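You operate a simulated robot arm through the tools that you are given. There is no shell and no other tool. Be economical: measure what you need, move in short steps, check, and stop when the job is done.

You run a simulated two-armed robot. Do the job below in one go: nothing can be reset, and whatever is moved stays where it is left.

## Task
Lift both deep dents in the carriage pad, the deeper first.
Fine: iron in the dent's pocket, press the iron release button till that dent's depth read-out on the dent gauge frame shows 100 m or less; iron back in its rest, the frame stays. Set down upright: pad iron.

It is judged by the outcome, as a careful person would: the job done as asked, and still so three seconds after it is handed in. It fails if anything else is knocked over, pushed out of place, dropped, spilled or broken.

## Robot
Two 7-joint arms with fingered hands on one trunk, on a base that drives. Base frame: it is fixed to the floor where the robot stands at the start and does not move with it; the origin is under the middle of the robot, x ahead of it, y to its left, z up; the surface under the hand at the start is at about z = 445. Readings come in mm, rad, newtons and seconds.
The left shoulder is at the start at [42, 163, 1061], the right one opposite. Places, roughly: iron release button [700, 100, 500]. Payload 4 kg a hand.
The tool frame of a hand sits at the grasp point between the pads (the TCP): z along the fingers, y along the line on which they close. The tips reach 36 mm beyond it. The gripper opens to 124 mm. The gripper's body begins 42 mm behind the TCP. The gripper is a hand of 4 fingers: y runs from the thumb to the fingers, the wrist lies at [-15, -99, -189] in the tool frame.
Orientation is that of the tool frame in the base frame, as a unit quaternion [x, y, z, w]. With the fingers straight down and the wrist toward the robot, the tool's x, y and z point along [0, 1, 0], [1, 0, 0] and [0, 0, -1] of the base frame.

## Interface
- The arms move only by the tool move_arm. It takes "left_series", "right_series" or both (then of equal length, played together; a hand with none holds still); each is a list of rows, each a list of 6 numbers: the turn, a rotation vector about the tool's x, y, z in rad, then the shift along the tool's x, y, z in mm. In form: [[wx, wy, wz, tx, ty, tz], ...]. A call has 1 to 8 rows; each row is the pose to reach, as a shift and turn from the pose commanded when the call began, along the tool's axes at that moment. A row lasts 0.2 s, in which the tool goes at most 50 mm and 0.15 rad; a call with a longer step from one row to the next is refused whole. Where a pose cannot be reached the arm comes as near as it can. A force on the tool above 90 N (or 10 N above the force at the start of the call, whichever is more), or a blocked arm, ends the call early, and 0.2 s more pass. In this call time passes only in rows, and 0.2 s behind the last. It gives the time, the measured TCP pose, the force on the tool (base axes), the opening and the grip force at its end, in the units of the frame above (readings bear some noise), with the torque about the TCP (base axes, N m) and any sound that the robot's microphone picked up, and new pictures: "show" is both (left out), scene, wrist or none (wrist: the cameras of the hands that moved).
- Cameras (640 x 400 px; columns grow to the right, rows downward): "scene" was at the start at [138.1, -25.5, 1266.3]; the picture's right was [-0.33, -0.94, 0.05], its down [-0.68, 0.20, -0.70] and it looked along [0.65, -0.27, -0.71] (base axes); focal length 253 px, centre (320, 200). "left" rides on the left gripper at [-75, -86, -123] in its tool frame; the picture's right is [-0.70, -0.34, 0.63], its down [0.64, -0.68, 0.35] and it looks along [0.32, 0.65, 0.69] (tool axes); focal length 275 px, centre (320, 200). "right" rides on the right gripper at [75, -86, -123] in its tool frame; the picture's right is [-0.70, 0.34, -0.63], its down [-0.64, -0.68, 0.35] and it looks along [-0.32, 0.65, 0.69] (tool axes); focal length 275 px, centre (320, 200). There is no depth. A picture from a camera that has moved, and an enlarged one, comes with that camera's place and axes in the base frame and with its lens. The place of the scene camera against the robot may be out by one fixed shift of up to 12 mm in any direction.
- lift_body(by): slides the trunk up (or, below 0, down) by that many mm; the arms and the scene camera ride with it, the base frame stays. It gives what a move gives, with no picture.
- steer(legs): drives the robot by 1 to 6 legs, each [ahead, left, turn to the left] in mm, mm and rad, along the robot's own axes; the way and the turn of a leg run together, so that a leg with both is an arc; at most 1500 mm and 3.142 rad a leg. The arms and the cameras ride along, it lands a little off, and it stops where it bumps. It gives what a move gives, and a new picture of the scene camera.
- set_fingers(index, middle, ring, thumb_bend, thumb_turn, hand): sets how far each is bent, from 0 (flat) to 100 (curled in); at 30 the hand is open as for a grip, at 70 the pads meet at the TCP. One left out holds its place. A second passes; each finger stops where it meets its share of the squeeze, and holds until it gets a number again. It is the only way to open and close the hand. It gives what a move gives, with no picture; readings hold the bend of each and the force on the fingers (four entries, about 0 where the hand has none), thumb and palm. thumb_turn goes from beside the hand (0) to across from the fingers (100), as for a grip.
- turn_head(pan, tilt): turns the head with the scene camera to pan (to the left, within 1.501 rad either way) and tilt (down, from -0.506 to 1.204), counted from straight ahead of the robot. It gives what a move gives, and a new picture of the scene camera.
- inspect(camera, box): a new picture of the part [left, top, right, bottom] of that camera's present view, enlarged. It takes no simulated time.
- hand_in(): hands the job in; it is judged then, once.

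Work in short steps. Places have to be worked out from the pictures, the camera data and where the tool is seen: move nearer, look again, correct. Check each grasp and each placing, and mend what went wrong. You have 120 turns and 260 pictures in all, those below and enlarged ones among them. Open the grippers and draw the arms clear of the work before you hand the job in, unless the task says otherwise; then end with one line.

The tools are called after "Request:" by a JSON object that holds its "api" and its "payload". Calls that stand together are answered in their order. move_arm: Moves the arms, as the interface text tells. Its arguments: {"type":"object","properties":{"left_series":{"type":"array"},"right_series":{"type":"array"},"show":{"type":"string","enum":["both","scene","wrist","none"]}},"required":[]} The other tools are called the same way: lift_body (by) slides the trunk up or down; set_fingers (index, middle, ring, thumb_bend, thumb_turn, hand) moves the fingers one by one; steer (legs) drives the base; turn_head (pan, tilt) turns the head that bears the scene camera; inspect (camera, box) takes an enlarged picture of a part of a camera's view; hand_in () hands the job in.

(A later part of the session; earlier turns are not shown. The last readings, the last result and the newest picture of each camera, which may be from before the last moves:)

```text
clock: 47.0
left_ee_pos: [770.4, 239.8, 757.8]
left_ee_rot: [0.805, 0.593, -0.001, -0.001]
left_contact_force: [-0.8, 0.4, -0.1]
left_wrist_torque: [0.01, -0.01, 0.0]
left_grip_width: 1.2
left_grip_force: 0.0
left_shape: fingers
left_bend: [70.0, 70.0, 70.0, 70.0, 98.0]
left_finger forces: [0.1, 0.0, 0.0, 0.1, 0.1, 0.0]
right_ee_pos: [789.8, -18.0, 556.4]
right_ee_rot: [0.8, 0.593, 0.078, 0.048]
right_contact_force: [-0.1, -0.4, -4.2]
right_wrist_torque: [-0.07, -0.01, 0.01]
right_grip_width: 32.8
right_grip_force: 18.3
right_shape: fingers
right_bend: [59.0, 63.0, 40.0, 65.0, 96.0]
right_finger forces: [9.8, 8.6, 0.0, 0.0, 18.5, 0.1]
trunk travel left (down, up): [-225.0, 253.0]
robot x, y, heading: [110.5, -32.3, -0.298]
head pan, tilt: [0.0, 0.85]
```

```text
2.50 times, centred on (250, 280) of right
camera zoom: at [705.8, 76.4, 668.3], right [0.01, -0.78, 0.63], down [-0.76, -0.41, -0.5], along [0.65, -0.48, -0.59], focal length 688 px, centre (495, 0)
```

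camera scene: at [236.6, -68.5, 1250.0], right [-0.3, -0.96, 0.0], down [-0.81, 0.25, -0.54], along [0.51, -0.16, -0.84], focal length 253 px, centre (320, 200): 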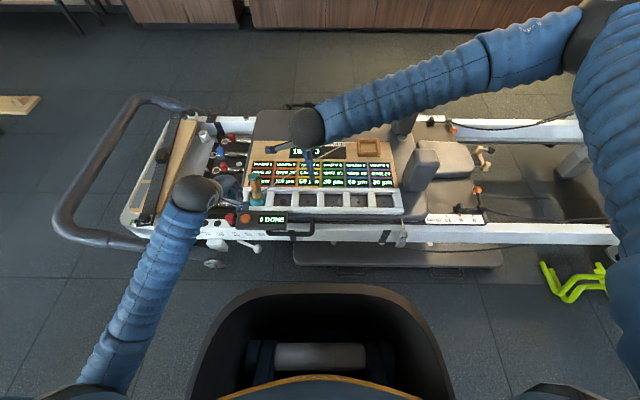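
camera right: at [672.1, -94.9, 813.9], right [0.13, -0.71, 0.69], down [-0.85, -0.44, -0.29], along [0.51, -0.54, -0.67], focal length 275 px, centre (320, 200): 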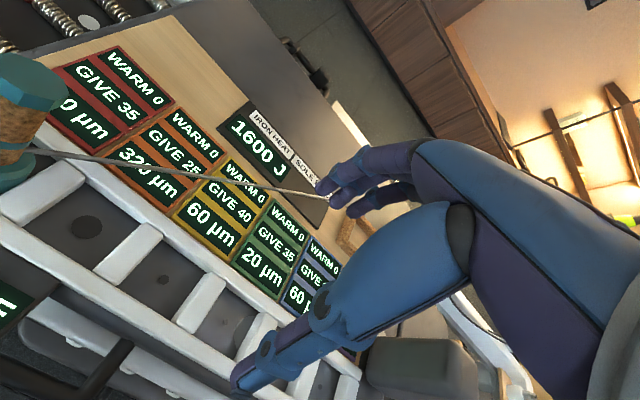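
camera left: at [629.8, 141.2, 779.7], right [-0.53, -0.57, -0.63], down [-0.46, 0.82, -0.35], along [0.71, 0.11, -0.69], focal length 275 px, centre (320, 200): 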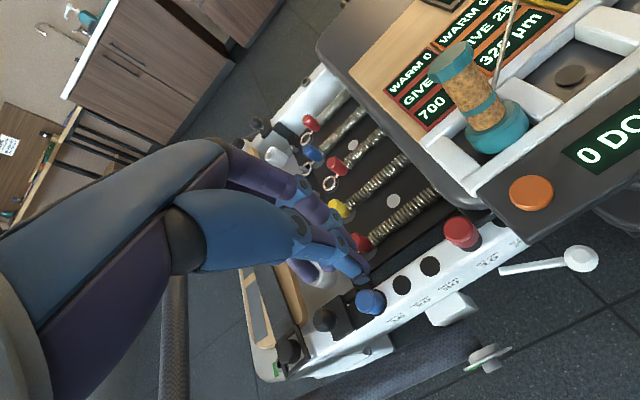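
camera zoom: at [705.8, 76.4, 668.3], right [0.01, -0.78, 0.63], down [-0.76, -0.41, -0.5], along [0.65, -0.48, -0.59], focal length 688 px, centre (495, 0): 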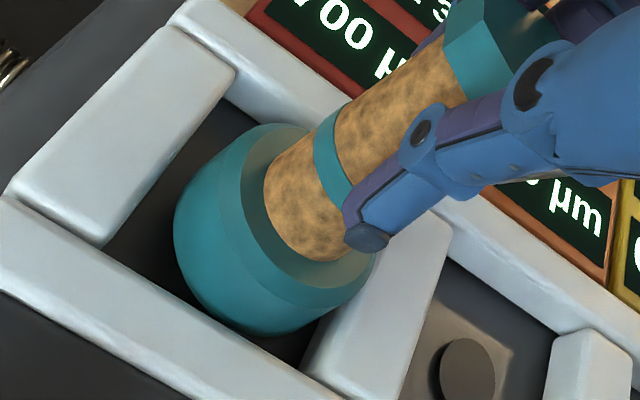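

No contact so far and clearance on all sides. I go down gently until it seats.

Request:
{"api": "move_arm", "payload": {"right_series": [[0, 0, 0, 1, 0, 4], [0, 0, 0, 1, -1, 7], [0, 0, 0, 1, -1, 10]], "show": "none"}}

Request:
{"api": "inspect", "payload": {"camera": "scene", "box": [235, 160, 285, 210]}}

Request:
{"api": "inspect", "payload": {"camera": "left", "box": [490, 60, 610, 180]}}

```text
clock: 47.8
left_ee_pos: [770.5, 241.7, 759.5]
left_ee_rot: [0.805, 0.593, 0.0, 0.001]
left_contact_force: [0.1, -0.2, -0.9]
left_wrist_torque: [0.04, -0.02, -0.01]
left_grip_width: 1.2
left_grip_force: 0.1
left_shape: fingers
left_bend: [70.0, 70.0, 70.0, 70.0, 98.0]
left_finger forces: [0.0, 0.0, 0.0, 0.0, 0.1, 0.0]
right_ee_pos: [788.7, -15.1, 551.6]
right_ee_rot: [0.798, 0.595, 0.081, 0.048]
right_contact_force: [-3.0, 0.1, 33.9]
right_wrist_torque: [0.05, -0.41, 0.05]
right_grip_width: 32.4
right_grip_force: 24.4
right_shape: fingers
right_bend: [59.0, 63.0, 40.0, 65.0, 96.0]
right_finger forces: [10.3, 8.9, 0.0, 0.0, 30.1, 0.1]
trunk travel left (down, up): [-225.0, 253.0]
robot x, y, heading: [112.8, -32.6, -0.297]
head pan, tilt: [0.0, 0.85]
```

```text
8.00 times, centred on (260, 185) of scene
camera zoom: at [234.1, -68.4, 1250.9], right [-0.29, -0.96, 0.0], down [-0.8, 0.25, -0.54], along [0.52, -0.16, -0.84], focal length 2026 px, centre (800, 320)
```

zoom: 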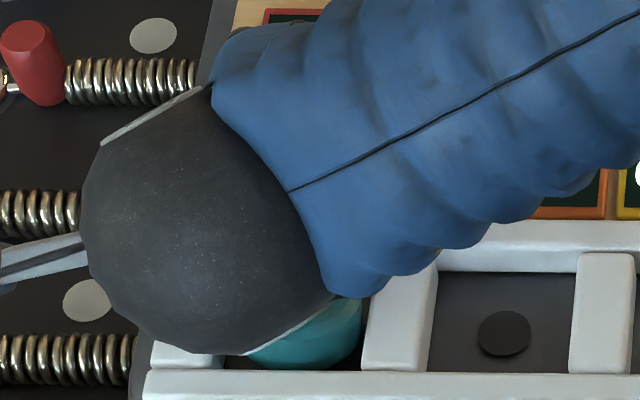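

```text
3.33 times, centred on (550, 120) of left
camera zoom: at [664.2, 193.3, 881.4], right [-0.53, -0.57, -0.63], down [-0.46, 0.82, -0.35], along [0.71, 0.11, -0.69], focal length 918 px, centre (-447, 467)
```

zoom: 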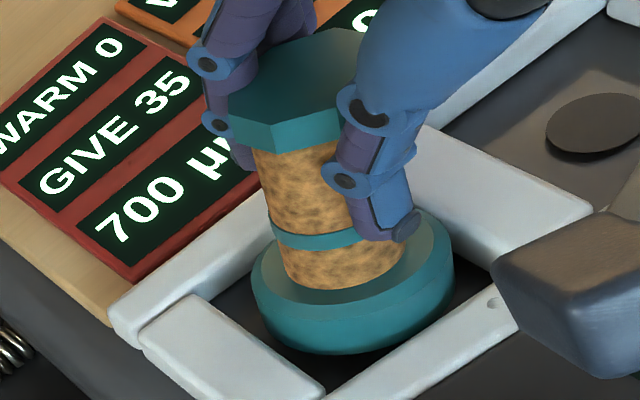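

The iron is firmly on the floor (34 N), with a gap all round the base. I ease off 3 mm and open gently.

Request:
{"api": "move_arm", "payload": {"right_series": [[0, 0, 0, 1, -1, 7]], "show": "none"}}

Request:
{"api": "move_arm", "payload": {"right_series": [[0, 0, 0, 0, 0, -5]], "show": "none"}}

Request:
{"api": "inspect", "payload": {"camera": "left", "box": [490, 60, 610, 180]}}

```text
clock: 48.2
left_ee_pos: [768.9, 241.0, 759.6]
left_ee_rot: [0.805, 0.594, 0.001, 0.001]
left_contact_force: [-1.0, -0.6, -0.1]
left_wrist_torque: [-0.01, -0.04, 0.01]
left_grip_width: 1.0
left_grip_force: 0.1
left_shape: fingers
left_bend: [70.0, 70.0, 70.0, 70.0, 98.0]
left_finger forces: [0.0, 0.0, 0.0, 0.0, 0.0, 0.0]
right_ee_pos: [790.3, -13.4, 543.8]
right_ee_rot: [0.799, 0.594, 0.081, 0.047]
right_contact_force: [-5.6, 0.7, 34.2]
right_wrist_torque: [0.05, -0.22, 0.1]
right_grip_width: 32.4
right_grip_force: 27.0
right_shape: fingers
right_bend: [58.0, 63.0, 40.0, 65.0, 96.0]
right_finger forces: [12.8, 10.0, 0.1, 0.0, 31.5, 0.0]
trunk travel left (down, up): [-225.0, 253.0]
robot x, y, heading: [111.5, -33.1, -0.3]
head pan, tilt: [0.0, 0.85]
```

```text
clock: 48.6
left_ee_pos: [769.5, 241.1, 758.9]
left_ee_rot: [0.804, 0.594, 0.0, 0.0]
left_contact_force: [-0.6, 0.1, 0.9]
left_wrist_torque: [-0.03, -0.01, 0.0]
left_grip_width: 1.2
left_grip_force: 0.0
left_shape: fingers
left_bend: [70.0, 70.0, 70.0, 70.0, 98.0]
left_finger forces: [0.1, 0.1, 0.0, 0.0, 0.1, 0.0]
right_ee_pos: [786.7, -15.4, 544.4]
right_ee_rot: [0.799, 0.594, 0.079, 0.048]
right_contact_force: [-0.3, 0.4, 17.6]
right_wrist_torque: [0.04, -0.36, 0.09]
right_grip_width: 32.3
right_grip_force: 22.1
right_shape: fingers
right_bend: [58.0, 63.0, 40.0, 65.0, 96.0]
right_finger forces: [12.0, 9.6, 0.1, 0.0, 22.7, 0.0]
trunk travel left (down, up): [-225.0, 253.0]
robot x, y, heading: [115.1, -34.8, -0.3]
head pan, tilt: [0.0, 0.85]
```

```text
3.33 times, centred on (550, 120) of left
camera zoom: at [665.0, 193.3, 879.5], right [-0.53, -0.57, -0.63], down [-0.46, 0.82, -0.35], along [0.71, 0.11, -0.69], focal length 918 px, centre (-447, 467)
```

zoom: 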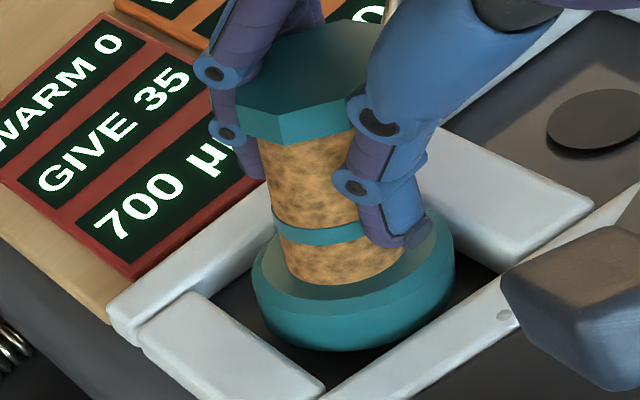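

I had pushed the wrong way by mistake, and the hand slipped a few mm down the handle without harm. I raise 4 mm to unload, then open.

Request:
{"api": "move_arm", "payload": {"right_series": [[0, 0, 0, 0, 0, -4]], "show": "none"}}

Request:
{"api": "set_fingers", "payload": {"hand": "right", "index": 52, "middle": 54, "thumb_bend": 56}}

Request:
{"api": "inspect", "payload": {"camera": "left", "box": [490, 60, 610, 180]}}

Request:
{"api": "inspect", "payload": {"camera": "right", "box": [160, 200, 340, 360]}}

```text
clock: 49.0
left_ee_pos: [771.3, 241.4, 756.6]
left_ee_rot: [0.805, 0.594, -0.001, 0.0]
left_contact_force: [-0.5, 0.6, 0.6]
left_wrist_torque: [-0.05, 0.03, 0.03]
left_grip_width: 1.1
left_grip_force: 0.0
left_shape: fingers
left_bend: [70.0, 70.0, 70.0, 70.0, 98.0]
left_finger forces: [0.0, 0.0, 0.1, 0.0, 0.0, 0.0]
right_ee_pos: [785.7, -16.0, 545.9]
right_ee_rot: [0.799, 0.594, 0.077, 0.047]
right_contact_force: [-0.2, 0.1, -4.7]
right_wrist_torque: [-0.08, 0.0, 0.02]
right_grip_width: 32.6
right_grip_force: 19.9
right_shape: fingers
right_bend: [58.0, 64.0, 40.0, 65.0, 96.0]
right_finger forces: [11.5, 10.1, 0.0, 0.0, 18.2, 0.0]
trunk travel left (down, up): [-225.0, 253.0]
robot x, y, heading: [106.1, -32.7, -0.302]
head pan, tilt: [0.0, 0.85]
```

```text
clock: 50.0
left_ee_pos: [769.9, 242.1, 757.1]
left_ee_rot: [0.806, 0.592, 0.0, -0.001]
left_contact_force: [-0.3, 0.4, 0.6]
left_wrist_torque: [-0.02, 0.0, -0.04]
left_grip_width: 1.2
left_grip_force: 0.0
left_shape: fingers
left_bend: [70.0, 70.0, 70.0, 70.0, 98.0]
left_finger forces: [0.1, 0.1, 0.0, 0.1, 0.0, 0.0]
right_ee_pos: [786.9, -16.3, 548.4]
right_ee_rot: [0.8, 0.593, 0.079, 0.047]
right_contact_force: [-0.3, -0.4, -0.6]
right_wrist_torque: [-0.01, 0.0, 0.01]
right_grip_width: 50.9
right_grip_force: 0.2
right_shape: fingers
right_bend: [52.0, 54.0, 40.0, 56.0, 97.0]
right_finger forces: [0.0, 0.0, 0.0, 0.0, 0.6, 0.1]
trunk travel left (down, up): [-225.0, 253.0]
robot x, y, heading: [107.9, -34.2, -0.297]
head pan, tilt: [0.0, 0.85]
```

```text
3.33 times, centred on (550, 120) of left
camera zoom: at [665.6, 193.3, 879.4], right [-0.53, -0.57, -0.63], down [-0.46, 0.82, -0.35], along [0.71, 0.11, -0.69], focal length 918 px, centre (-447, 467)
```

zoom: 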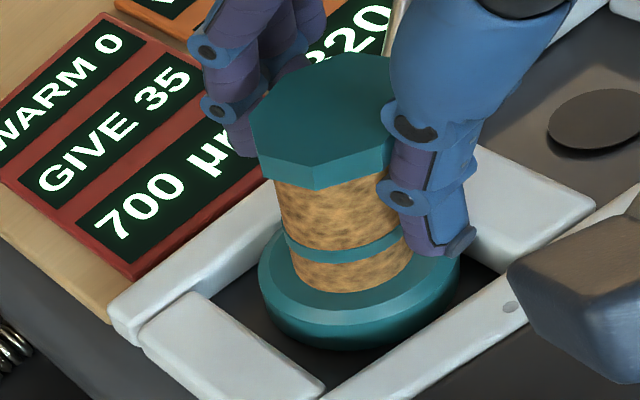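

```text
2.50 times, centred on (250, 280) of right
camera zoom: at [704.4, 79.1, 660.6], right [0.01, -0.78, 0.63], down [-0.76, -0.41, -0.5], along [0.65, -0.48, -0.59], focal length 688 px, centre (495, 0)
```

zoom: 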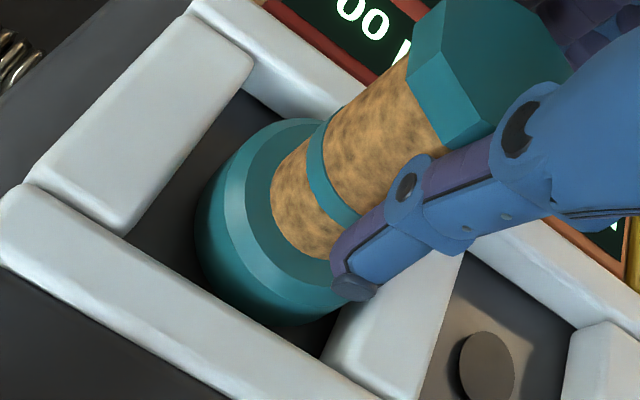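

The iron is now upright and seated in the pocket. I open fully, rise vertically and move the right hand away to the right, undoing the tilt.

Request:
{"api": "set_fingers", "payload": {"hand": "right", "index": 30, "middle": 30, "ring": 30, "thumb_bend": 30}}

Request:
{"api": "move_arm", "payload": {"right_series": [[0, 0, 0, 2, 5, -30], [0, 0, 0, 5, 11, -70], [0, 0, 0, 8, 17, -110], [0.04, -0.02, 0, -30, 20, -130], [0.08, -0.04, 0, -75, 20, -130], [0.12, -0.06, 0, -122, 20, -130], [0.16, -0.07, 0, -168, 20, -130], [0.16, -0.07, 0, -214, 20, -130]], "show": "none"}}

Request:
{"api": "inspect", "payload": {"camera": "scene", "box": [210, 120, 370, 230]}}

Request:
{"api": "inspect", "payload": {"camera": "left", "box": [400, 20, 640, 200]}}

```text
clock: 51.0
left_ee_pos: [771.4, 240.6, 757.2]
left_ee_rot: [0.805, 0.593, -0.001, -0.001]
left_contact_force: [-0.3, -0.2, 0.7]
left_wrist_torque: [-0.01, 0.02, 0.02]
left_grip_width: 1.3
left_grip_force: 0.0
left_shape: fingers
left_bend: [70.0, 70.0, 70.0, 70.0, 98.0]
left_finger forces: [0.1, 0.0, 0.1, 0.0, 0.0, 0.0]
right_ee_pos: [786.7, -14.0, 549.8]
right_ee_rot: [0.799, 0.594, 0.078, 0.047]
right_contact_force: [-0.5, -0.4, -0.2]
right_wrist_torque: [-0.01, -0.03, 0.02]
right_grip_width: 122.8
right_grip_force: 0.1
right_shape: fingers
right_bend: [30.0, 30.0, 30.0, 30.0, 97.0]
right_finger forces: [0.1, 0.0, 0.0, 0.1, 0.0, 0.0]
trunk travel left (down, up): [-225.0, 253.0]
robot x, y, heading: [113.0, -33.3, -0.298]
head pan, tilt: [0.0, 0.85]
```

```text
clock: 52.8
left_ee_pos: [770.2, 240.6, 758.4]
left_ee_rot: [0.804, 0.595, 0.001, -0.001]
left_contact_force: [0.2, 0.0, 0.5]
left_wrist_torque: [0.03, 0.0, 0.03]
left_grip_width: 1.2
left_grip_force: 0.0
left_shape: fingers
left_bend: [70.0, 70.0, 70.0, 70.0, 98.0]
left_finger forces: [0.0, 0.1, 0.1, 0.1, 0.0, 0.0]
right_ee_pos: [722.6, -228.8, 666.3]
right_ee_rot: [0.802, 0.598, 0.003, 0.004]
right_contact_force: [0.0, -0.8, 0.5]
right_wrist_torque: [0.01, 0.05, 0.02]
right_grip_width: 123.2
right_grip_force: 0.1
right_shape: fingers
right_bend: [30.0, 30.0, 30.0, 30.0, 98.0]
right_finger forces: [0.0, 0.0, 0.0, 0.1, 0.0, 0.0]
trunk travel left (down, up): [-225.0, 253.0]
robot x, y, heading: [110.1, -30.0, -0.299]
head pan, tilt: [0.0, 0.85]
```

```text
3.64 times, centred on (290, 175) of scene
camera zoom: at [236.2, -69.3, 1250.0], right [-0.29, -0.96, 0.0], down [-0.81, 0.25, -0.54], along [0.51, -0.16, -0.84], focal length 921 px, centre (429, 291)
```

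zoom: 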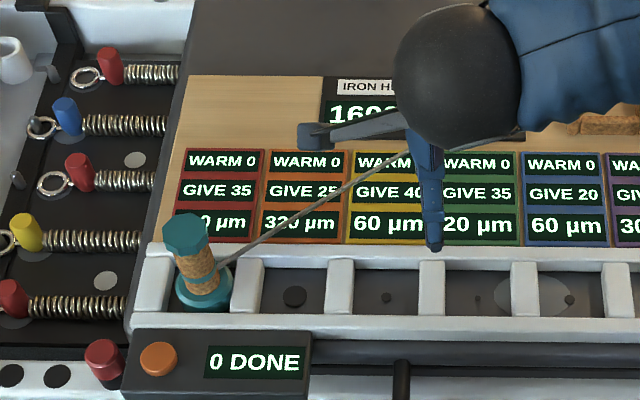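

```text
2.22 times, centred on (520, 110) of left
camera zoom: at [665.1, 193.2, 879.8], right [-0.53, -0.57, -0.63], down [-0.46, 0.82, -0.34], along [0.71, 0.11, -0.69], focal length 612 px, centre (-124, 400)
```

zoom: 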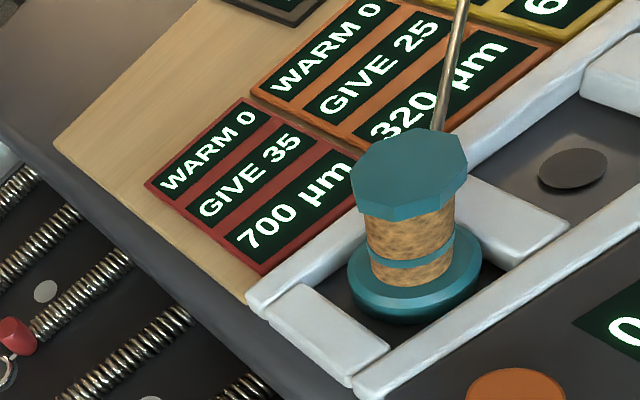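

The iron is now upright and flat in pocket 1. I bring the left hand back over the button, pitched backward for more clearance to the upright handle.

Request:
{"api": "move_arm", "payload": {"left_series": [[-0.04, 0, 0, -45, -1, 10], [-0.08, 0, 0, -90, -2, 20], [-0.12, 0, 0, -135, -3, 35], [-0.16, 0, 0, -175, -4, 60], [-0.2, 0, 0, -201, -5, 95], [-0.25, 0, 0, -201, -5, 135], [-0.25, 0, 0, -201, -5, 175]], "right_series": [[0, 0, 0, -30, 0, -10], [0, 0, 0, -60, 0, -20], [0, 0, 0, -90, 0, -30], [0, 0, 0, -120, 0, -30], [0, 0, 0, -140, 0, -30], [0, 0, 0, -140, 0, -30], [0, 0, 0, -140, 0, -30]]}}

Request:
{"api": "inspect", "payload": {"camera": "left", "box": [240, 100, 560, 340]}}

Request:
{"api": "inspect", "payload": {"camera": "scene", "box": [200, 140, 320, 240]}}

```text
clock: 54.4
left_ee_pos: [706.6, 48.6, 580.0]
left_ee_rot: [0.798, 0.589, 0.074, 0.1]
left_contact_force: [-0.4, 0.1, 0.4]
left_wrist_torque: [0.01, 0.0, -0.01]
left_grip_width: 0.9
left_grip_force: 0.1
left_shape: fingers
left_bend: [70.0, 70.0, 70.0, 70.0, 98.0]
left_finger forces: [0.0, 0.0, 0.0, 0.0, 0.1, 0.1]
right_ee_pos: [682.2, -363.6, 693.1]
right_ee_rot: [0.802, 0.597, 0.003, 0.004]
right_contact_force: [0.6, -0.2, 0.0]
right_wrist_torque: [0.0, -0.02, 0.04]
right_grip_width: 122.9
right_grip_force: 0.0
right_shape: fingers
right_bend: [30.0, 30.0, 30.0, 30.0, 98.0]
right_finger forces: [0.1, 0.0, 0.1, 0.0, 0.1, 0.0]
trunk travel left (down, up): [-225.0, 253.0]
robot x, y, heading: [110.3, -30.3, -0.301]
head pan, tilt: [0.0, 0.85]
camera scene: at [236.5, -69.0, 1250.0], right [-0.3, -0.96, 0.0], down [-0.81, 0.25, -0.54], along [0.51, -0.16, -0.84], focal length 253 px, centre (320, 200)
camera right: at [620.0, -265.6, 816.2], right [0.12, -0.76, 0.64], down [-0.84, -0.42, -0.35], along [0.54, -0.49, -0.69], focal length 275 px, centre (320, 200)
camera left: at [575.2, 9.8, 677.3], right [-0.37, -0.61, -0.7], down [-0.36, 0.79, -0.5], along [0.86, 0.06, -0.51], focal length 275 px, centre (320, 200)
```

scene: 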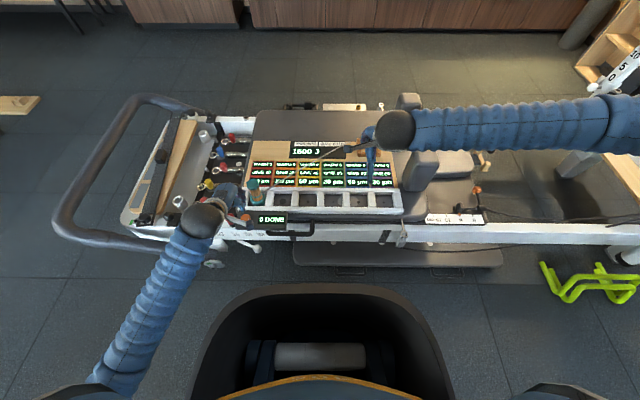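
right: 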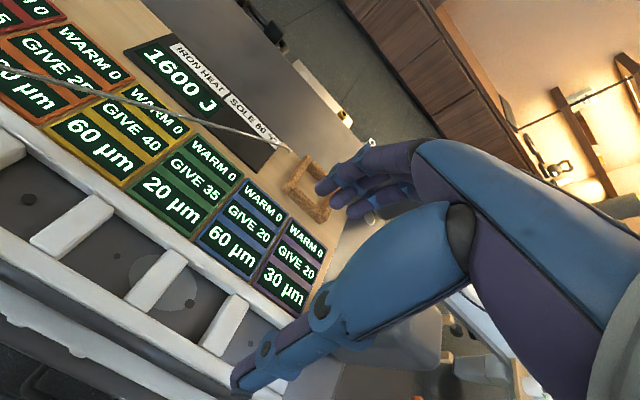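
left: 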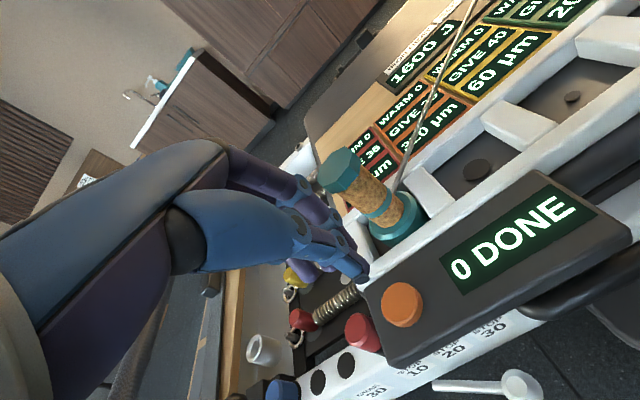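

```text
1.67 times, centred on (400, 220) of left
camera zoom: at [575.2, 9.8, 677.3], right [-0.37, -0.61, -0.7], down [-0.36, 0.79, -0.5], along [0.86, 0.06, -0.51], focal length 459 px, centre (187, 167)
```

zoom: 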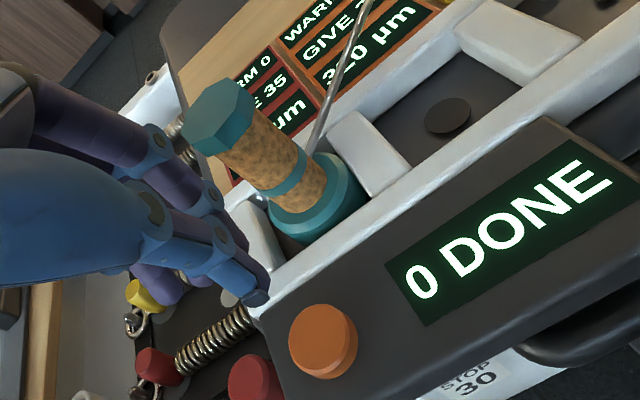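

```text
4.00 times, centred on (260, 190) of scene
camera zoom: at [236.5, -69.0, 1250.0], right [-0.3, -0.96, 0.0], down [-0.81, 0.25, -0.54], along [0.51, -0.16, -0.84], focal length 1013 px, centre (560, 240)
```

zoom: 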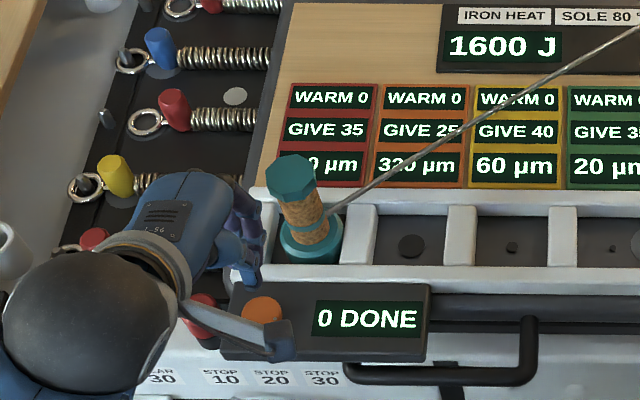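

The hand is clear of the iron and over the button. I descend vertically to just above contact.

Request:
{"api": "move_arm", "payload": {"left_series": [[0, 0, 0, 0, -5, 20], [0, 0, 0, 0, -10, 40], [0, 0, 0, 0, -14, 54]], "show": "none"}}

Request:
{"api": "inspect", "payload": {"camera": "left", "box": [240, 100, 560, 340]}}

Request:
{"api": "inspect", "payload": {"camera": "scene", "box": [200, 140, 320, 240]}}

```text
clock: 55.2
left_ee_pos: [707.6, 50.8, 526.4]
left_ee_rot: [0.798, 0.589, 0.074, 0.1]
left_contact_force: [0.4, -0.8, -0.2]
left_wrist_torque: [0.02, 0.01, 0.02]
left_grip_width: 1.2
left_grip_force: 0.1
left_shape: fingers
left_bend: [70.0, 70.0, 70.0, 70.0, 98.0]
left_finger forces: [0.0, 0.0, 0.0, 0.1, 0.0, 0.1]
right_ee_pos: [683.3, -362.3, 694.6]
right_ee_rot: [0.803, 0.596, 0.003, 0.003]
right_contact_force: [-0.3, -0.7, -0.9]
right_wrist_torque: [-0.01, -0.01, -0.01]
right_grip_width: 122.9
right_grip_force: 0.0
right_shape: fingers
right_bend: [30.0, 30.0, 30.0, 30.0, 98.0]
right_finger forces: [0.0, 0.0, 0.0, 0.1, 0.0, 0.0]
trunk travel left (down, up): [-225.0, 253.0]
robot x, y, heading: [107.6, -32.7, -0.3]
head pan, tilt: [0.0, 0.85]
```

```text
1.67 times, centred on (400, 220) of left
camera zoom: at [575.8, 11.4, 624.0], right [-0.37, -0.61, -0.7], down [-0.36, 0.79, -0.5], along [0.86, 0.07, -0.51], focal length 459 px, centre (187, 167)
```

zoom: 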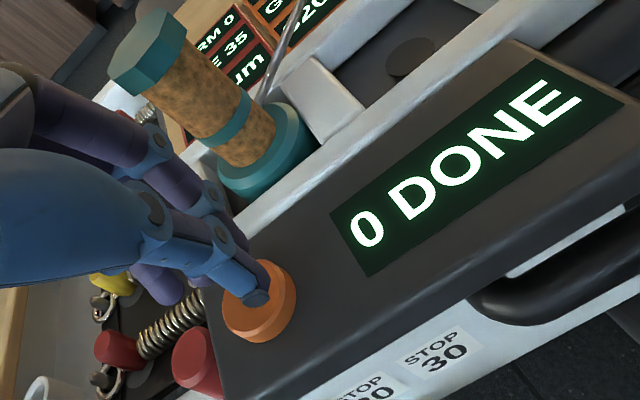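

```text
4.00 times, centred on (260, 190) of scene
camera zoom: at [236.4, -68.9, 1250.0], right [-0.29, -0.96, 0.0], down [-0.81, 0.25, -0.54], along [0.51, -0.16, -0.84], focal length 1013 px, centre (560, 240)
```

zoom: 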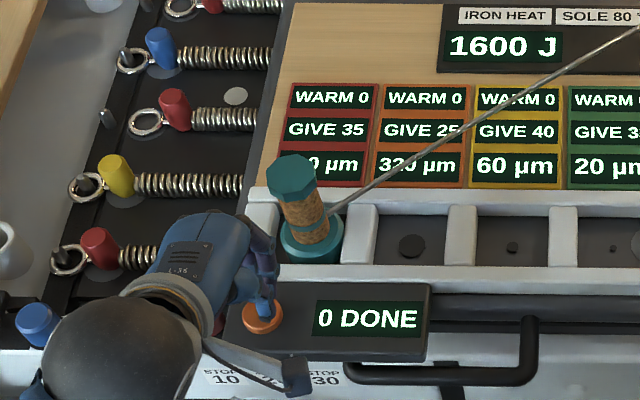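

The tip is centred over the button and clear of the iron. I press until the click.

Request:
{"api": "move_arm", "payload": {"left_series": [[0, 0, 0, 0, -2, 7], [0, 0, 0, 0, -3, 12], [0, 0, 0, 0, -4, 17]], "show": "none"}}

Request:
{"api": "inspect", "payload": {"camera": "scene", "box": [210, 120, 370, 230]}}

```text
clock: 56.0
left_ee_pos: [705.2, 48.2, 510.3]
left_ee_rot: [0.798, 0.589, 0.075, 0.099]
left_contact_force: [-2.0, 0.8, 6.6]
left_wrist_torque: [0.03, 0.09, 0.01]
left_grip_width: 0.9
left_grip_force: 4.1
left_shape: fingers
left_bend: [70.0, 70.0, 70.0, 70.0, 98.0]
left_finger forces: [0.0, 0.1, 0.0, 0.0, 7.0, 0.1]
right_ee_pos: [682.0, -361.9, 694.6]
right_ee_rot: [0.803, 0.596, 0.002, 0.004]
right_contact_force: [1.1, -1.0, -0.7]
right_wrist_torque: [0.02, 0.02, 0.0]
right_grip_width: 123.1
right_grip_force: 0.1
right_shape: fingers
right_bend: [30.0, 30.0, 30.0, 30.0, 98.0]
right_finger forces: [0.0, 0.1, 0.0, 0.0, 0.1, 0.0]
trunk travel left (down, up): [-225.0, 253.0]
robot x, y, heading: [107.6, -33.2, -0.302]
head pan, tilt: [0.0, 0.85]
heard: click
```

```text
3.64 times, centred on (290, 175) of scene
camera zoom: at [235.9, -68.7, 1250.2], right [-0.29, -0.96, 0.0], down [-0.81, 0.25, -0.54], along [0.51, -0.16, -0.84], focal length 921 px, centre (429, 291)
```

zoom: 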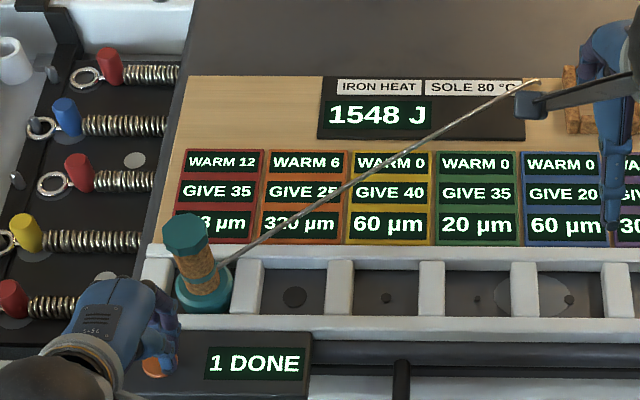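

It works: 1 done, 1548 J, WARM 12 on red and 6 on orange. I release and read the red depth.

Request:
{"api": "move_arm", "payload": {"left_series": [[0, 0, 0, 0, 2, -8], [0, 0, 0, 0, 2, -10]], "show": "none"}}

Request:
{"api": "inspect", "payload": {"camera": "scene", "box": [240, 110, 370, 200]}}

Request:
{"api": "inspect", "payload": {"camera": "left", "box": [300, 0, 500, 160]}}

```text
clock: 56.6
left_ee_pos: [706.4, 48.5, 518.5]
left_ee_rot: [0.799, 0.589, 0.073, 0.099]
left_contact_force: [0.5, -0.4, 0.2]
left_wrist_torque: [0.02, 0.01, -0.03]
left_grip_width: 1.1
left_grip_force: 0.2
left_shape: fingers
left_bend: [70.0, 70.0, 70.0, 70.0, 98.0]
left_finger forces: [0.1, 0.0, 0.0, 0.0, 0.5, 0.1]
right_ee_pos: [682.0, -361.2, 694.1]
right_ee_rot: [0.803, 0.596, 0.003, 0.004]
right_contact_force: [-0.7, -0.1, 0.4]
right_wrist_torque: [0.01, -0.04, -0.02]
right_grip_width: 123.2
right_grip_force: 0.1
right_shape: fingers
right_bend: [30.0, 30.0, 30.0, 30.0, 98.0]
right_finger forces: [0.0, 0.0, 0.0, 0.1, 0.0, 0.0]
trunk travel left (down, up): [-225.0, 253.0]
robot x, y, heading: [109.4, -36.9, -0.299]
head pan, tilt: [0.0, 0.85]
```

```text
4.44 times, centred on (305, 155) of scene
camera zoom: at [236.5, -68.8, 1249.9], right [-0.29, -0.96, 0.0], down [-0.81, 0.25, -0.54], along [0.51, -0.16, -0.84], focal length 1125 px, centre (387, 400)
```

zoom: 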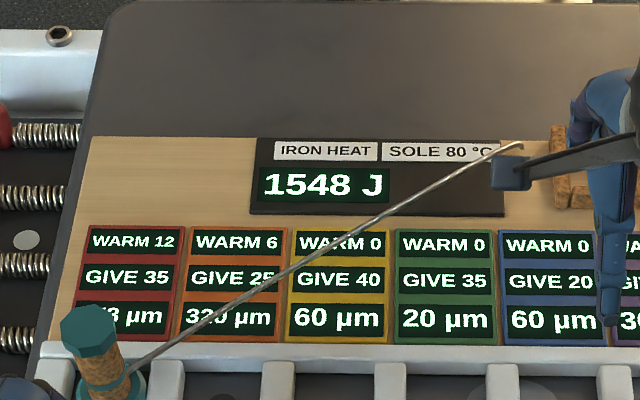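

```text
2.50 times, centred on (400, 80) of left
camera zoom: at [574.2, 8.8, 615.6], right [-0.37, -0.61, -0.7], down [-0.36, 0.79, -0.5], along [0.86, 0.07, -0.51], focal length 688 px, centre (120, 500)
```

zoom: 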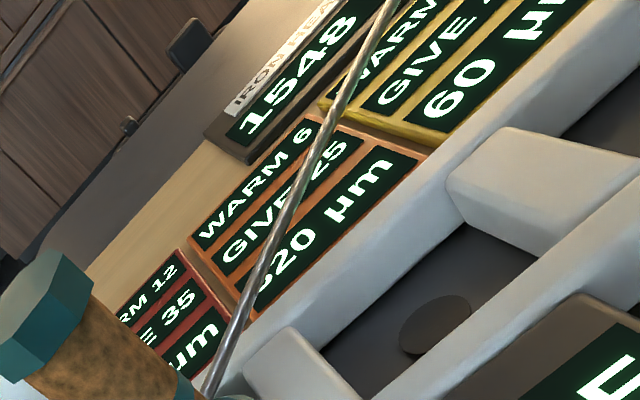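

Red now reads "?8" with the first digits hidden by the cap. I move the right hand so its camera can see the red read-out past the iron.

Request:
{"api": "move_arm", "payload": {"right_series": [[0, 0, 0, 41, 14, 0], [0, 0, 0, 82, 28, 0], [0, 0, 0, 123, 42, 0], [0, 0, 0, 164, 57, 0], [0, 0, 0, 204, 72, 0]], "show": "wrist"}}

```text
clock: 57.8
left_ee_pos: [707.0, 48.6, 518.6]
left_ee_rot: [0.799, 0.588, 0.074, 0.101]
left_contact_force: [0.3, 0.0, 2.1]
left_wrist_torque: [0.0, -0.01, -0.02]
left_grip_width: 1.1
left_grip_force: 0.5
left_shape: fingers
left_bend: [70.0, 70.0, 70.0, 70.0, 98.0]
left_finger forces: [0.0, 0.0, 0.0, 0.0, 0.5, 0.1]
right_ee_pos: [810.6, -187.4, 694.9]
right_ee_rot: [0.803, 0.596, 0.002, 0.004]
right_contact_force: [0.3, 0.6, -0.1]
right_wrist_torque: [0.02, -0.02, 0.0]
right_grip_width: 123.1
right_grip_force: 0.0
right_shape: fingers
right_bend: [30.0, 30.0, 30.0, 30.0, 98.0]
right_finger forces: [0.0, 0.1, 0.0, 0.0, 0.0, 0.1]
trunk travel left (down, up): [-225.0, 253.0]
robot x, y, heading: [109.8, -33.4, -0.301]
head pan, tilt: [0.0, 0.85]
camera right: at [749.4, -90.4, 818.0], right [0.11, -0.76, 0.64], down [-0.84, -0.42, -0.35], along [0.54, -0.49, -0.69], focal length 275 px, centre (320, 200)
```

right: 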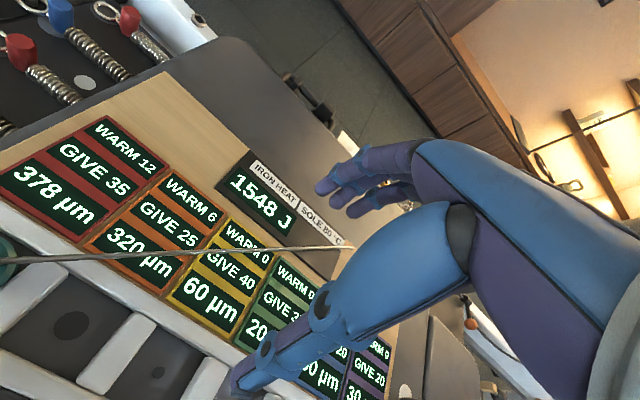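

Red is now 378 µm, and the camera view is clear. I press once more.

Request:
{"api": "move_arm", "payload": {"left_series": [[0, 0, 0, 0, -1, 5], [0, 0, 0, 0, -2, 9], [0, 0, 0, 0, -1, 4], [0, 0, 0, 0, 0, -2]], "show": "none"}}

Request:
{"api": "inspect", "payload": {"camera": "right", "box": [0, 100, 360, 340]}}

```text
clock: 58.8
left_ee_pos: [707.0, 48.6, 521.9]
left_ee_rot: [0.798, 0.589, 0.074, 0.1]
left_contact_force: [0.3, -0.2, 0.1]
left_wrist_torque: [0.0, -0.01, -0.01]
left_grip_width: 1.2
left_grip_force: 0.0
left_shape: fingers
left_bend: [70.0, 70.0, 70.0, 70.0, 97.0]
left_finger forces: [0.0, 0.0, 0.0, 0.0, 0.0, 0.0]
right_ee_pos: [811.2, -187.5, 697.1]
right_ee_rot: [0.803, 0.596, 0.002, 0.004]
right_contact_force: [0.6, -0.2, -1.2]
right_wrist_torque: [-0.01, 0.03, 0.03]
right_grip_width: 123.3
right_grip_force: 0.0
right_shape: fingers
right_bend: [30.0, 30.0, 30.0, 30.0, 98.0]
right_finger forces: [0.0, 0.0, 0.0, 0.0, 0.0, 0.0]
trunk travel left (down, up): [-225.0, 253.0]
robot x, y, heading: [113.7, -35.1, -0.294]
head pan, tilt: [0.0, 0.85]
heard: click
```

```text
1.67 times, centred on (180, 220) of right
camera zoom: at [748.8, -90.3, 817.9], right [0.12, -0.76, 0.64], down [-0.84, -0.42, -0.35], along [0.54, -0.49, -0.69], focal length 459 px, centre (553, 167)
```

zoom: 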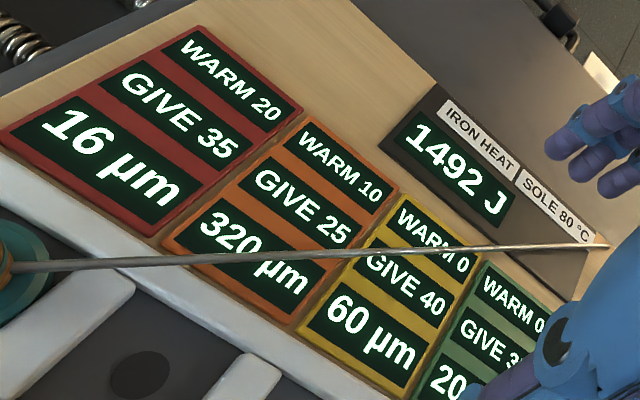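

Red reads 16 µm, so the first dent is done, with WARM 20 below 35. I withdraw the left hand to its park position and look at the iron for regrasping.

Request:
{"api": "move_arm", "payload": {"left_series": [[0, 0, 0, 0, 8, -40], [0, 0, 0, 15, 15, -80], [0.05, 0, 0, 55, 20, -110], [0.1, 0, 0, 95, 25, -140], [0.15, 0, 0, 135, 30, -170], [0.2, 0, 0, 170, 35, -200], [0.25, 0, 0, 200, 40, -225]], "show": "none"}}

Request:
{"api": "inspect", "payload": {"camera": "left", "box": [400, 20, 640, 200]}}

Request:
{"api": "inspect", "payload": {"camera": "scene", "box": [220, 150, 320, 220]}}

```text
refused: row 3 steps farther than a row can; nothing moved
```

```text
2.22 times, centred on (520, 110) of left
camera zoom: at [574.9, 9.3, 618.5], right [-0.37, -0.62, -0.7], down [-0.36, 0.79, -0.5], along [0.86, 0.07, -0.51], focal length 612 px, centre (-124, 400)
```

zoom: 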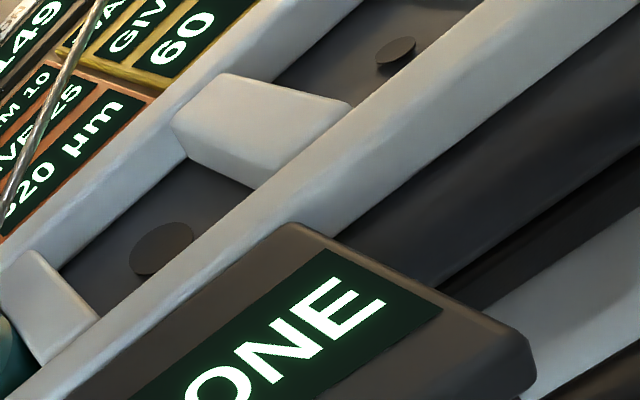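

```text
5.71 times, centred on (270, 185) of scene
camera zoom: at [236.5, -68.6, 1250.0], right [-0.29, -0.96, 0.0], down [-0.81, 0.25, -0.54], along [0.51, -0.16, -0.84], focal length 1447 px, centre (606, 286)
```

zoom: 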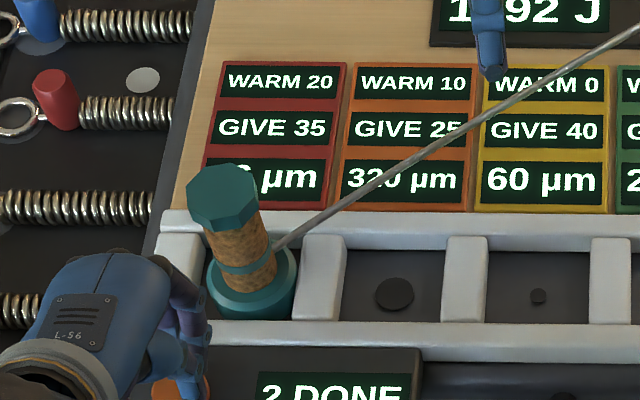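

A step was too long; I repeat the left retreat in smaller rows.

Request:
{"api": "move_arm", "payload": {"left_series": [[0, 0, 0, 0, 8, -35], [0, 0, 0, 10, 15, -72], [0.04, 0, 0, 40, 20, -100], [0.08, 0, 0, 75, 25, -125], [0.12, 0, 0, 110, 30, -150], [0.16, 0, 0, 145, 35, -175], [0.2, 0, 0, 175, 40, -200], [0.25, 0, 0, 200, 45, -225]], "show": "none"}}

Request:
{"api": "inspect", "payload": {"camera": "left", "box": [400, 20, 640, 200]}}

```text
clock: 60.6
left_ee_pos: [754.5, 243.6, 749.3]
left_ee_rot: [0.805, 0.593, 0.0, -0.001]
left_contact_force: [0.4, -0.3, 0.1]
left_wrist_torque: [0.0, 0.04, 0.04]
left_grip_width: 1.3
left_grip_force: 0.1
left_shape: fingers
left_bend: [70.0, 70.0, 70.0, 70.0, 97.0]
left_finger forces: [0.1, 0.0, 0.1, 0.0, 0.0, 0.0]
right_ee_pos: [811.2, -186.8, 696.0]
right_ee_rot: [0.803, 0.597, 0.003, 0.005]
right_contact_force: [-0.6, 0.0, 0.7]
right_wrist_torque: [0.01, -0.02, 0.01]
right_grip_width: 123.0
right_grip_force: 0.1
right_shape: fingers
right_bend: [30.0, 30.0, 30.0, 30.0, 98.0]
right_finger forces: [0.1, 0.0, 0.0, 0.1, 0.0, 0.0]
trunk travel left (down, up): [-225.0, 253.0]
robot x, y, heading: [109.7, -33.8, -0.303]
head pan, tilt: [0.0, 0.85]
```

```text
2.22 times, centred on (520, 110) of left
camera zoom: at [649.0, 196.9, 871.3], right [-0.53, -0.57, -0.63], down [-0.46, 0.82, -0.35], along [0.71, 0.11, -0.69], focal length 612 px, centre (-124, 400)
```

zoom: 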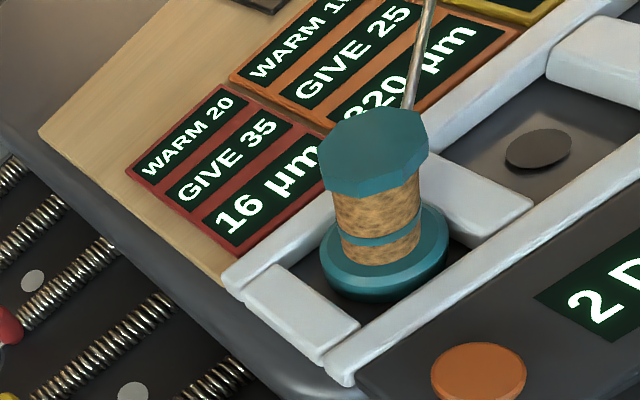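

The left hand is parked. I bring the right hand above the iron handle (about local (751, 226)).

Request:
{"api": "move_arm", "payload": {"right_series": [[0, 0, 0, 42, -20, 0], [0, 0, 0, 84, -40, 0], [0, 0, 0, 126, -60, 0], [0, 0, 0, 166, -79, 0], [0, 0, 0, 166, -79, 36], [0, 0, 0, 166, -79, 76]], "show": "none"}}

Request:
{"api": "inspect", "payload": {"camera": "scene", "box": [220, 130, 320, 220]}}

Request:
{"api": "inspect", "payload": {"camera": "right", "box": [160, 160, 400, 360]}}

Request:
{"api": "inspect", "payload": {"camera": "left", "box": [420, 0, 640, 180]}}

```text
clock: 62.0
left_ee_pos: [754.4, 244.1, 749.2]
left_ee_rot: [0.804, 0.595, -0.001, -0.001]
left_contact_force: [1.4, -0.1, 0.1]
left_wrist_torque: [0.02, 0.0, 0.0]
left_grip_width: 1.3
left_grip_force: 0.2
left_shape: fingers
left_bend: [70.0, 70.0, 70.0, 70.0, 97.0]
left_finger forces: [0.0, 0.0, 0.0, 0.0, 0.1, 0.0]
right_ee_pos: [783.1, -7.4, 618.0]
right_ee_rot: [0.803, 0.596, 0.003, 0.004]
right_contact_force: [0.2, 0.1, 0.1]
right_wrist_torque: [-0.01, -0.01, 0.01]
right_grip_width: 123.2
right_grip_force: 0.0
right_shape: fingers
right_bend: [30.0, 30.0, 30.0, 30.0, 98.0]
right_finger forces: [0.0, 0.1, 0.0, 0.1, 0.1, 0.1]
trunk travel left (down, up): [-225.0, 253.0]
robot x, y, heading: [110.2, -30.8, -0.3]
head pan, tilt: [0.0, 0.85]
```

```text
4.44 times, centred on (270, 175) of scene
camera zoom: at [236.9, -68.1, 1249.9], right [-0.29, -0.96, 0.0], down [-0.81, 0.25, -0.54], along [0.51, -0.16, -0.84], focal length 1125 px, centre (542, 311)
```

zoom: 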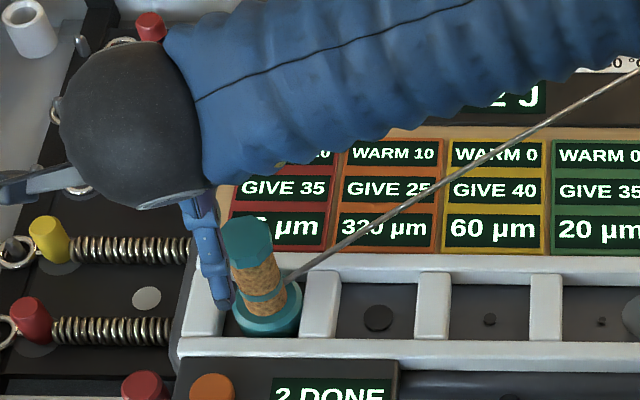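

```text
2.00 times, centred on (280, 260) of right
camera zoom: at [721.7, 90.8, 740.6], right [0.12, -0.76, 0.64], down [-0.84, -0.42, -0.35], along [0.54, -0.49, -0.69], focal length 551 px, centre (400, 80)
```

zoom: 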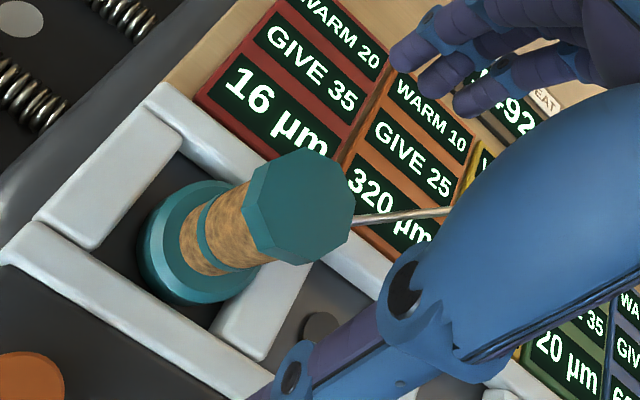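

```text
2.22 times, centred on (530, 90) of left
camera zoom: at [649.3, 197.1, 870.4], right [-0.53, -0.57, -0.63], down [-0.46, 0.82, -0.35], along [0.71, 0.11, -0.69], focal length 612 px, centre (-147, 444)
```

zoom: 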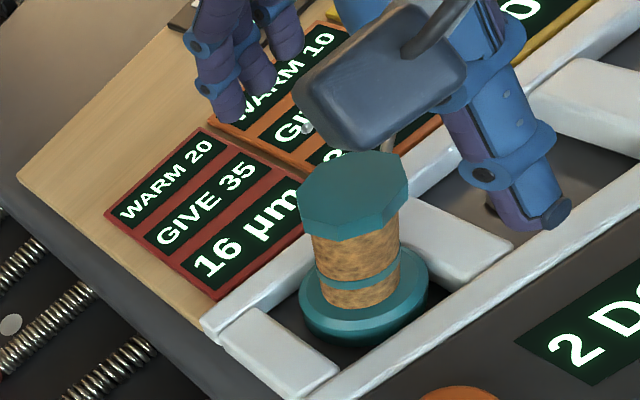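

The wrist camera shows the cap within a few mm of the tool axis. I shift 3 mm left, descend to grasp height and pre-close.

Request:
{"api": "move_arm", "payload": {"right_series": [[0, 0, 0, 3, 1, 25], [0, 0, 0, 3, 1, 50], [0, 0, 0, 3, 1, 70]], "show": "none"}}

Request:
{"api": "set_fingers", "payload": {"hand": "right", "index": 52, "middle": 52, "ring": 40, "thumb_bend": 52}}

Request:
{"api": "inspect", "payload": {"camera": "right", "box": [160, 160, 400, 360]}}

Request:
{"api": "inspect", "payload": {"camera": "left", "box": [460, 30, 620, 160]}}

```text
clock: 62.8
left_ee_pos: [753.6, 244.7, 748.6]
left_ee_rot: [0.805, 0.593, 0.0, -0.001]
left_contact_force: [0.3, 0.5, 0.1]
left_wrist_torque: [-0.03, 0.01, 0.01]
left_grip_width: 0.9
left_grip_force: 0.0
left_shape: fingers
left_bend: [70.0, 70.0, 70.0, 70.0, 97.0]
left_finger forces: [0.1, 0.1, 0.1, 0.0, 0.1, 0.0]
right_ee_pos: [785.0, -1.8, 546.1]
right_ee_rot: [0.803, 0.596, 0.003, 0.003]
right_contact_force: [0.1, 0.0, 0.1]
right_wrist_torque: [0.0, -0.01, -0.03]
right_grip_width: 123.0
right_grip_force: 0.1
right_shape: fingers
right_bend: [30.0, 30.0, 30.0, 30.0, 98.0]
right_finger forces: [0.1, 0.0, 0.1, 0.1, 0.0, 0.0]
trunk travel left (down, up): [-225.0, 253.0]
robot x, y, heading: [107.4, -31.8, -0.297]
head pan, tilt: [0.0, 0.85]
```

```text
clock: 63.8
left_ee_pos: [753.7, 244.8, 747.5]
left_ee_rot: [0.804, 0.594, 0.0, 0.0]
left_contact_force: [0.3, -0.3, 0.0]
left_wrist_torque: [0.01, -0.02, 0.02]
left_grip_width: 1.4
left_grip_force: 0.0
left_shape: fingers
left_bend: [70.0, 70.0, 70.0, 70.0, 97.0]
left_finger forces: [0.0, 0.0, 0.1, 0.0, 0.0, 0.1]
right_ee_pos: [786.3, -2.3, 545.6]
right_ee_rot: [0.803, 0.596, 0.002, 0.003]
right_contact_force: [0.3, 0.2, 0.0]
right_wrist_torque: [0.02, 0.02, 0.01]
right_grip_width: 56.0
right_grip_force: 0.1
right_shape: fingers
right_bend: [52.0, 52.0, 40.0, 52.0, 98.0]
right_finger forces: [0.1, 0.1, 0.0, 0.1, 0.0, 0.0]
trunk travel left (down, up): [-225.0, 253.0]
robot x, y, heading: [111.2, -36.3, -0.301]
head pan, tilt: [0.0, 0.85]
```

```text
2.00 times, centred on (280, 260) of right
camera zoom: at [723.4, 94.2, 669.1], right [0.12, -0.76, 0.64], down [-0.84, -0.42, -0.35], along [0.54, -0.49, -0.69], focal length 551 px, centre (400, 80)
```

zoom: 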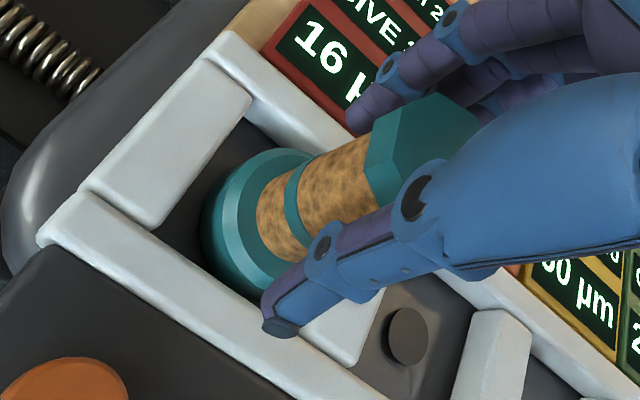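

```text
3.08 times, centred on (540, 95) of left
camera zoom: at [649.2, 196.7, 870.7], right [-0.53, -0.57, -0.63], down [-0.46, 0.82, -0.35], along [0.71, 0.11, -0.69], focal length 847 px, centre (-357, 523)
```

zoom: 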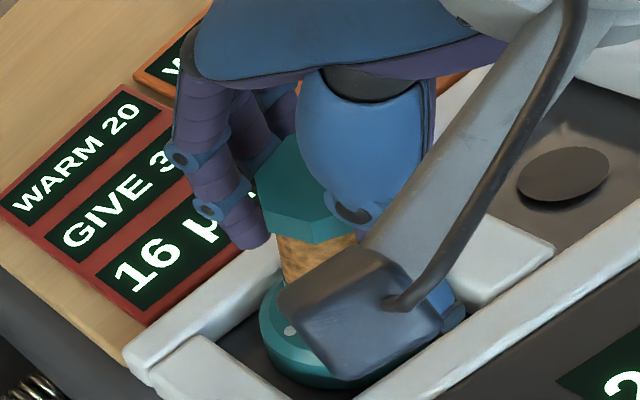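

Alignment looks good. I close index, middle and thumb.

Request:
{"api": "set_fingers", "payload": {"hand": "right", "index": 70, "middle": 70, "thumb_bend": 70}}

Request:
{"api": "inspect", "payload": {"camera": "right", "box": [160, 160, 400, 360]}}

```text
clock: 64.8
left_ee_pos: [754.6, 244.1, 749.3]
left_ee_rot: [0.804, 0.595, 0.0, 0.0]
left_contact_force: [-0.4, -0.6, -0.1]
left_wrist_torque: [0.02, -0.02, -0.01]
left_grip_width: 1.0
left_grip_force: 0.0
left_shape: fingers
left_bend: [70.0, 70.0, 70.0, 70.0, 97.0]
left_finger forces: [0.1, 0.0, 0.0, 0.1, 0.0, 0.1]
right_ee_pos: [785.9, -1.5, 549.0]
right_ee_rot: [0.803, 0.596, 0.003, 0.004]
right_contact_force: [1.8, -0.3, 12.7]
right_wrist_torque: [-0.22, -0.47, 0.0]
right_grip_width: 33.7
right_grip_force: 19.2
right_shape: fingers
right_bend: [59.0, 59.0, 40.0, 64.0, 96.0]
right_finger forces: [9.0, 10.1, 0.1, 0.0, 19.3, 0.0]
trunk travel left (down, up): [-225.0, 253.0]
robot x, y, heading: [111.0, -35.8, -0.298]
head pan, tilt: [0.0, 0.85]
```

```text
2.00 times, centred on (280, 260) of right
camera zoom: at [723.3, 94.2, 670.1], right [0.11, -0.76, 0.64], down [-0.84, -0.42, -0.35], along [0.54, -0.49, -0.68], focal length 551 px, centre (400, 80)
```

zoom: 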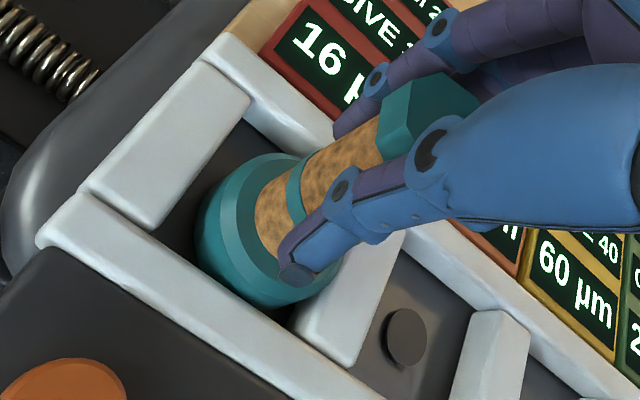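

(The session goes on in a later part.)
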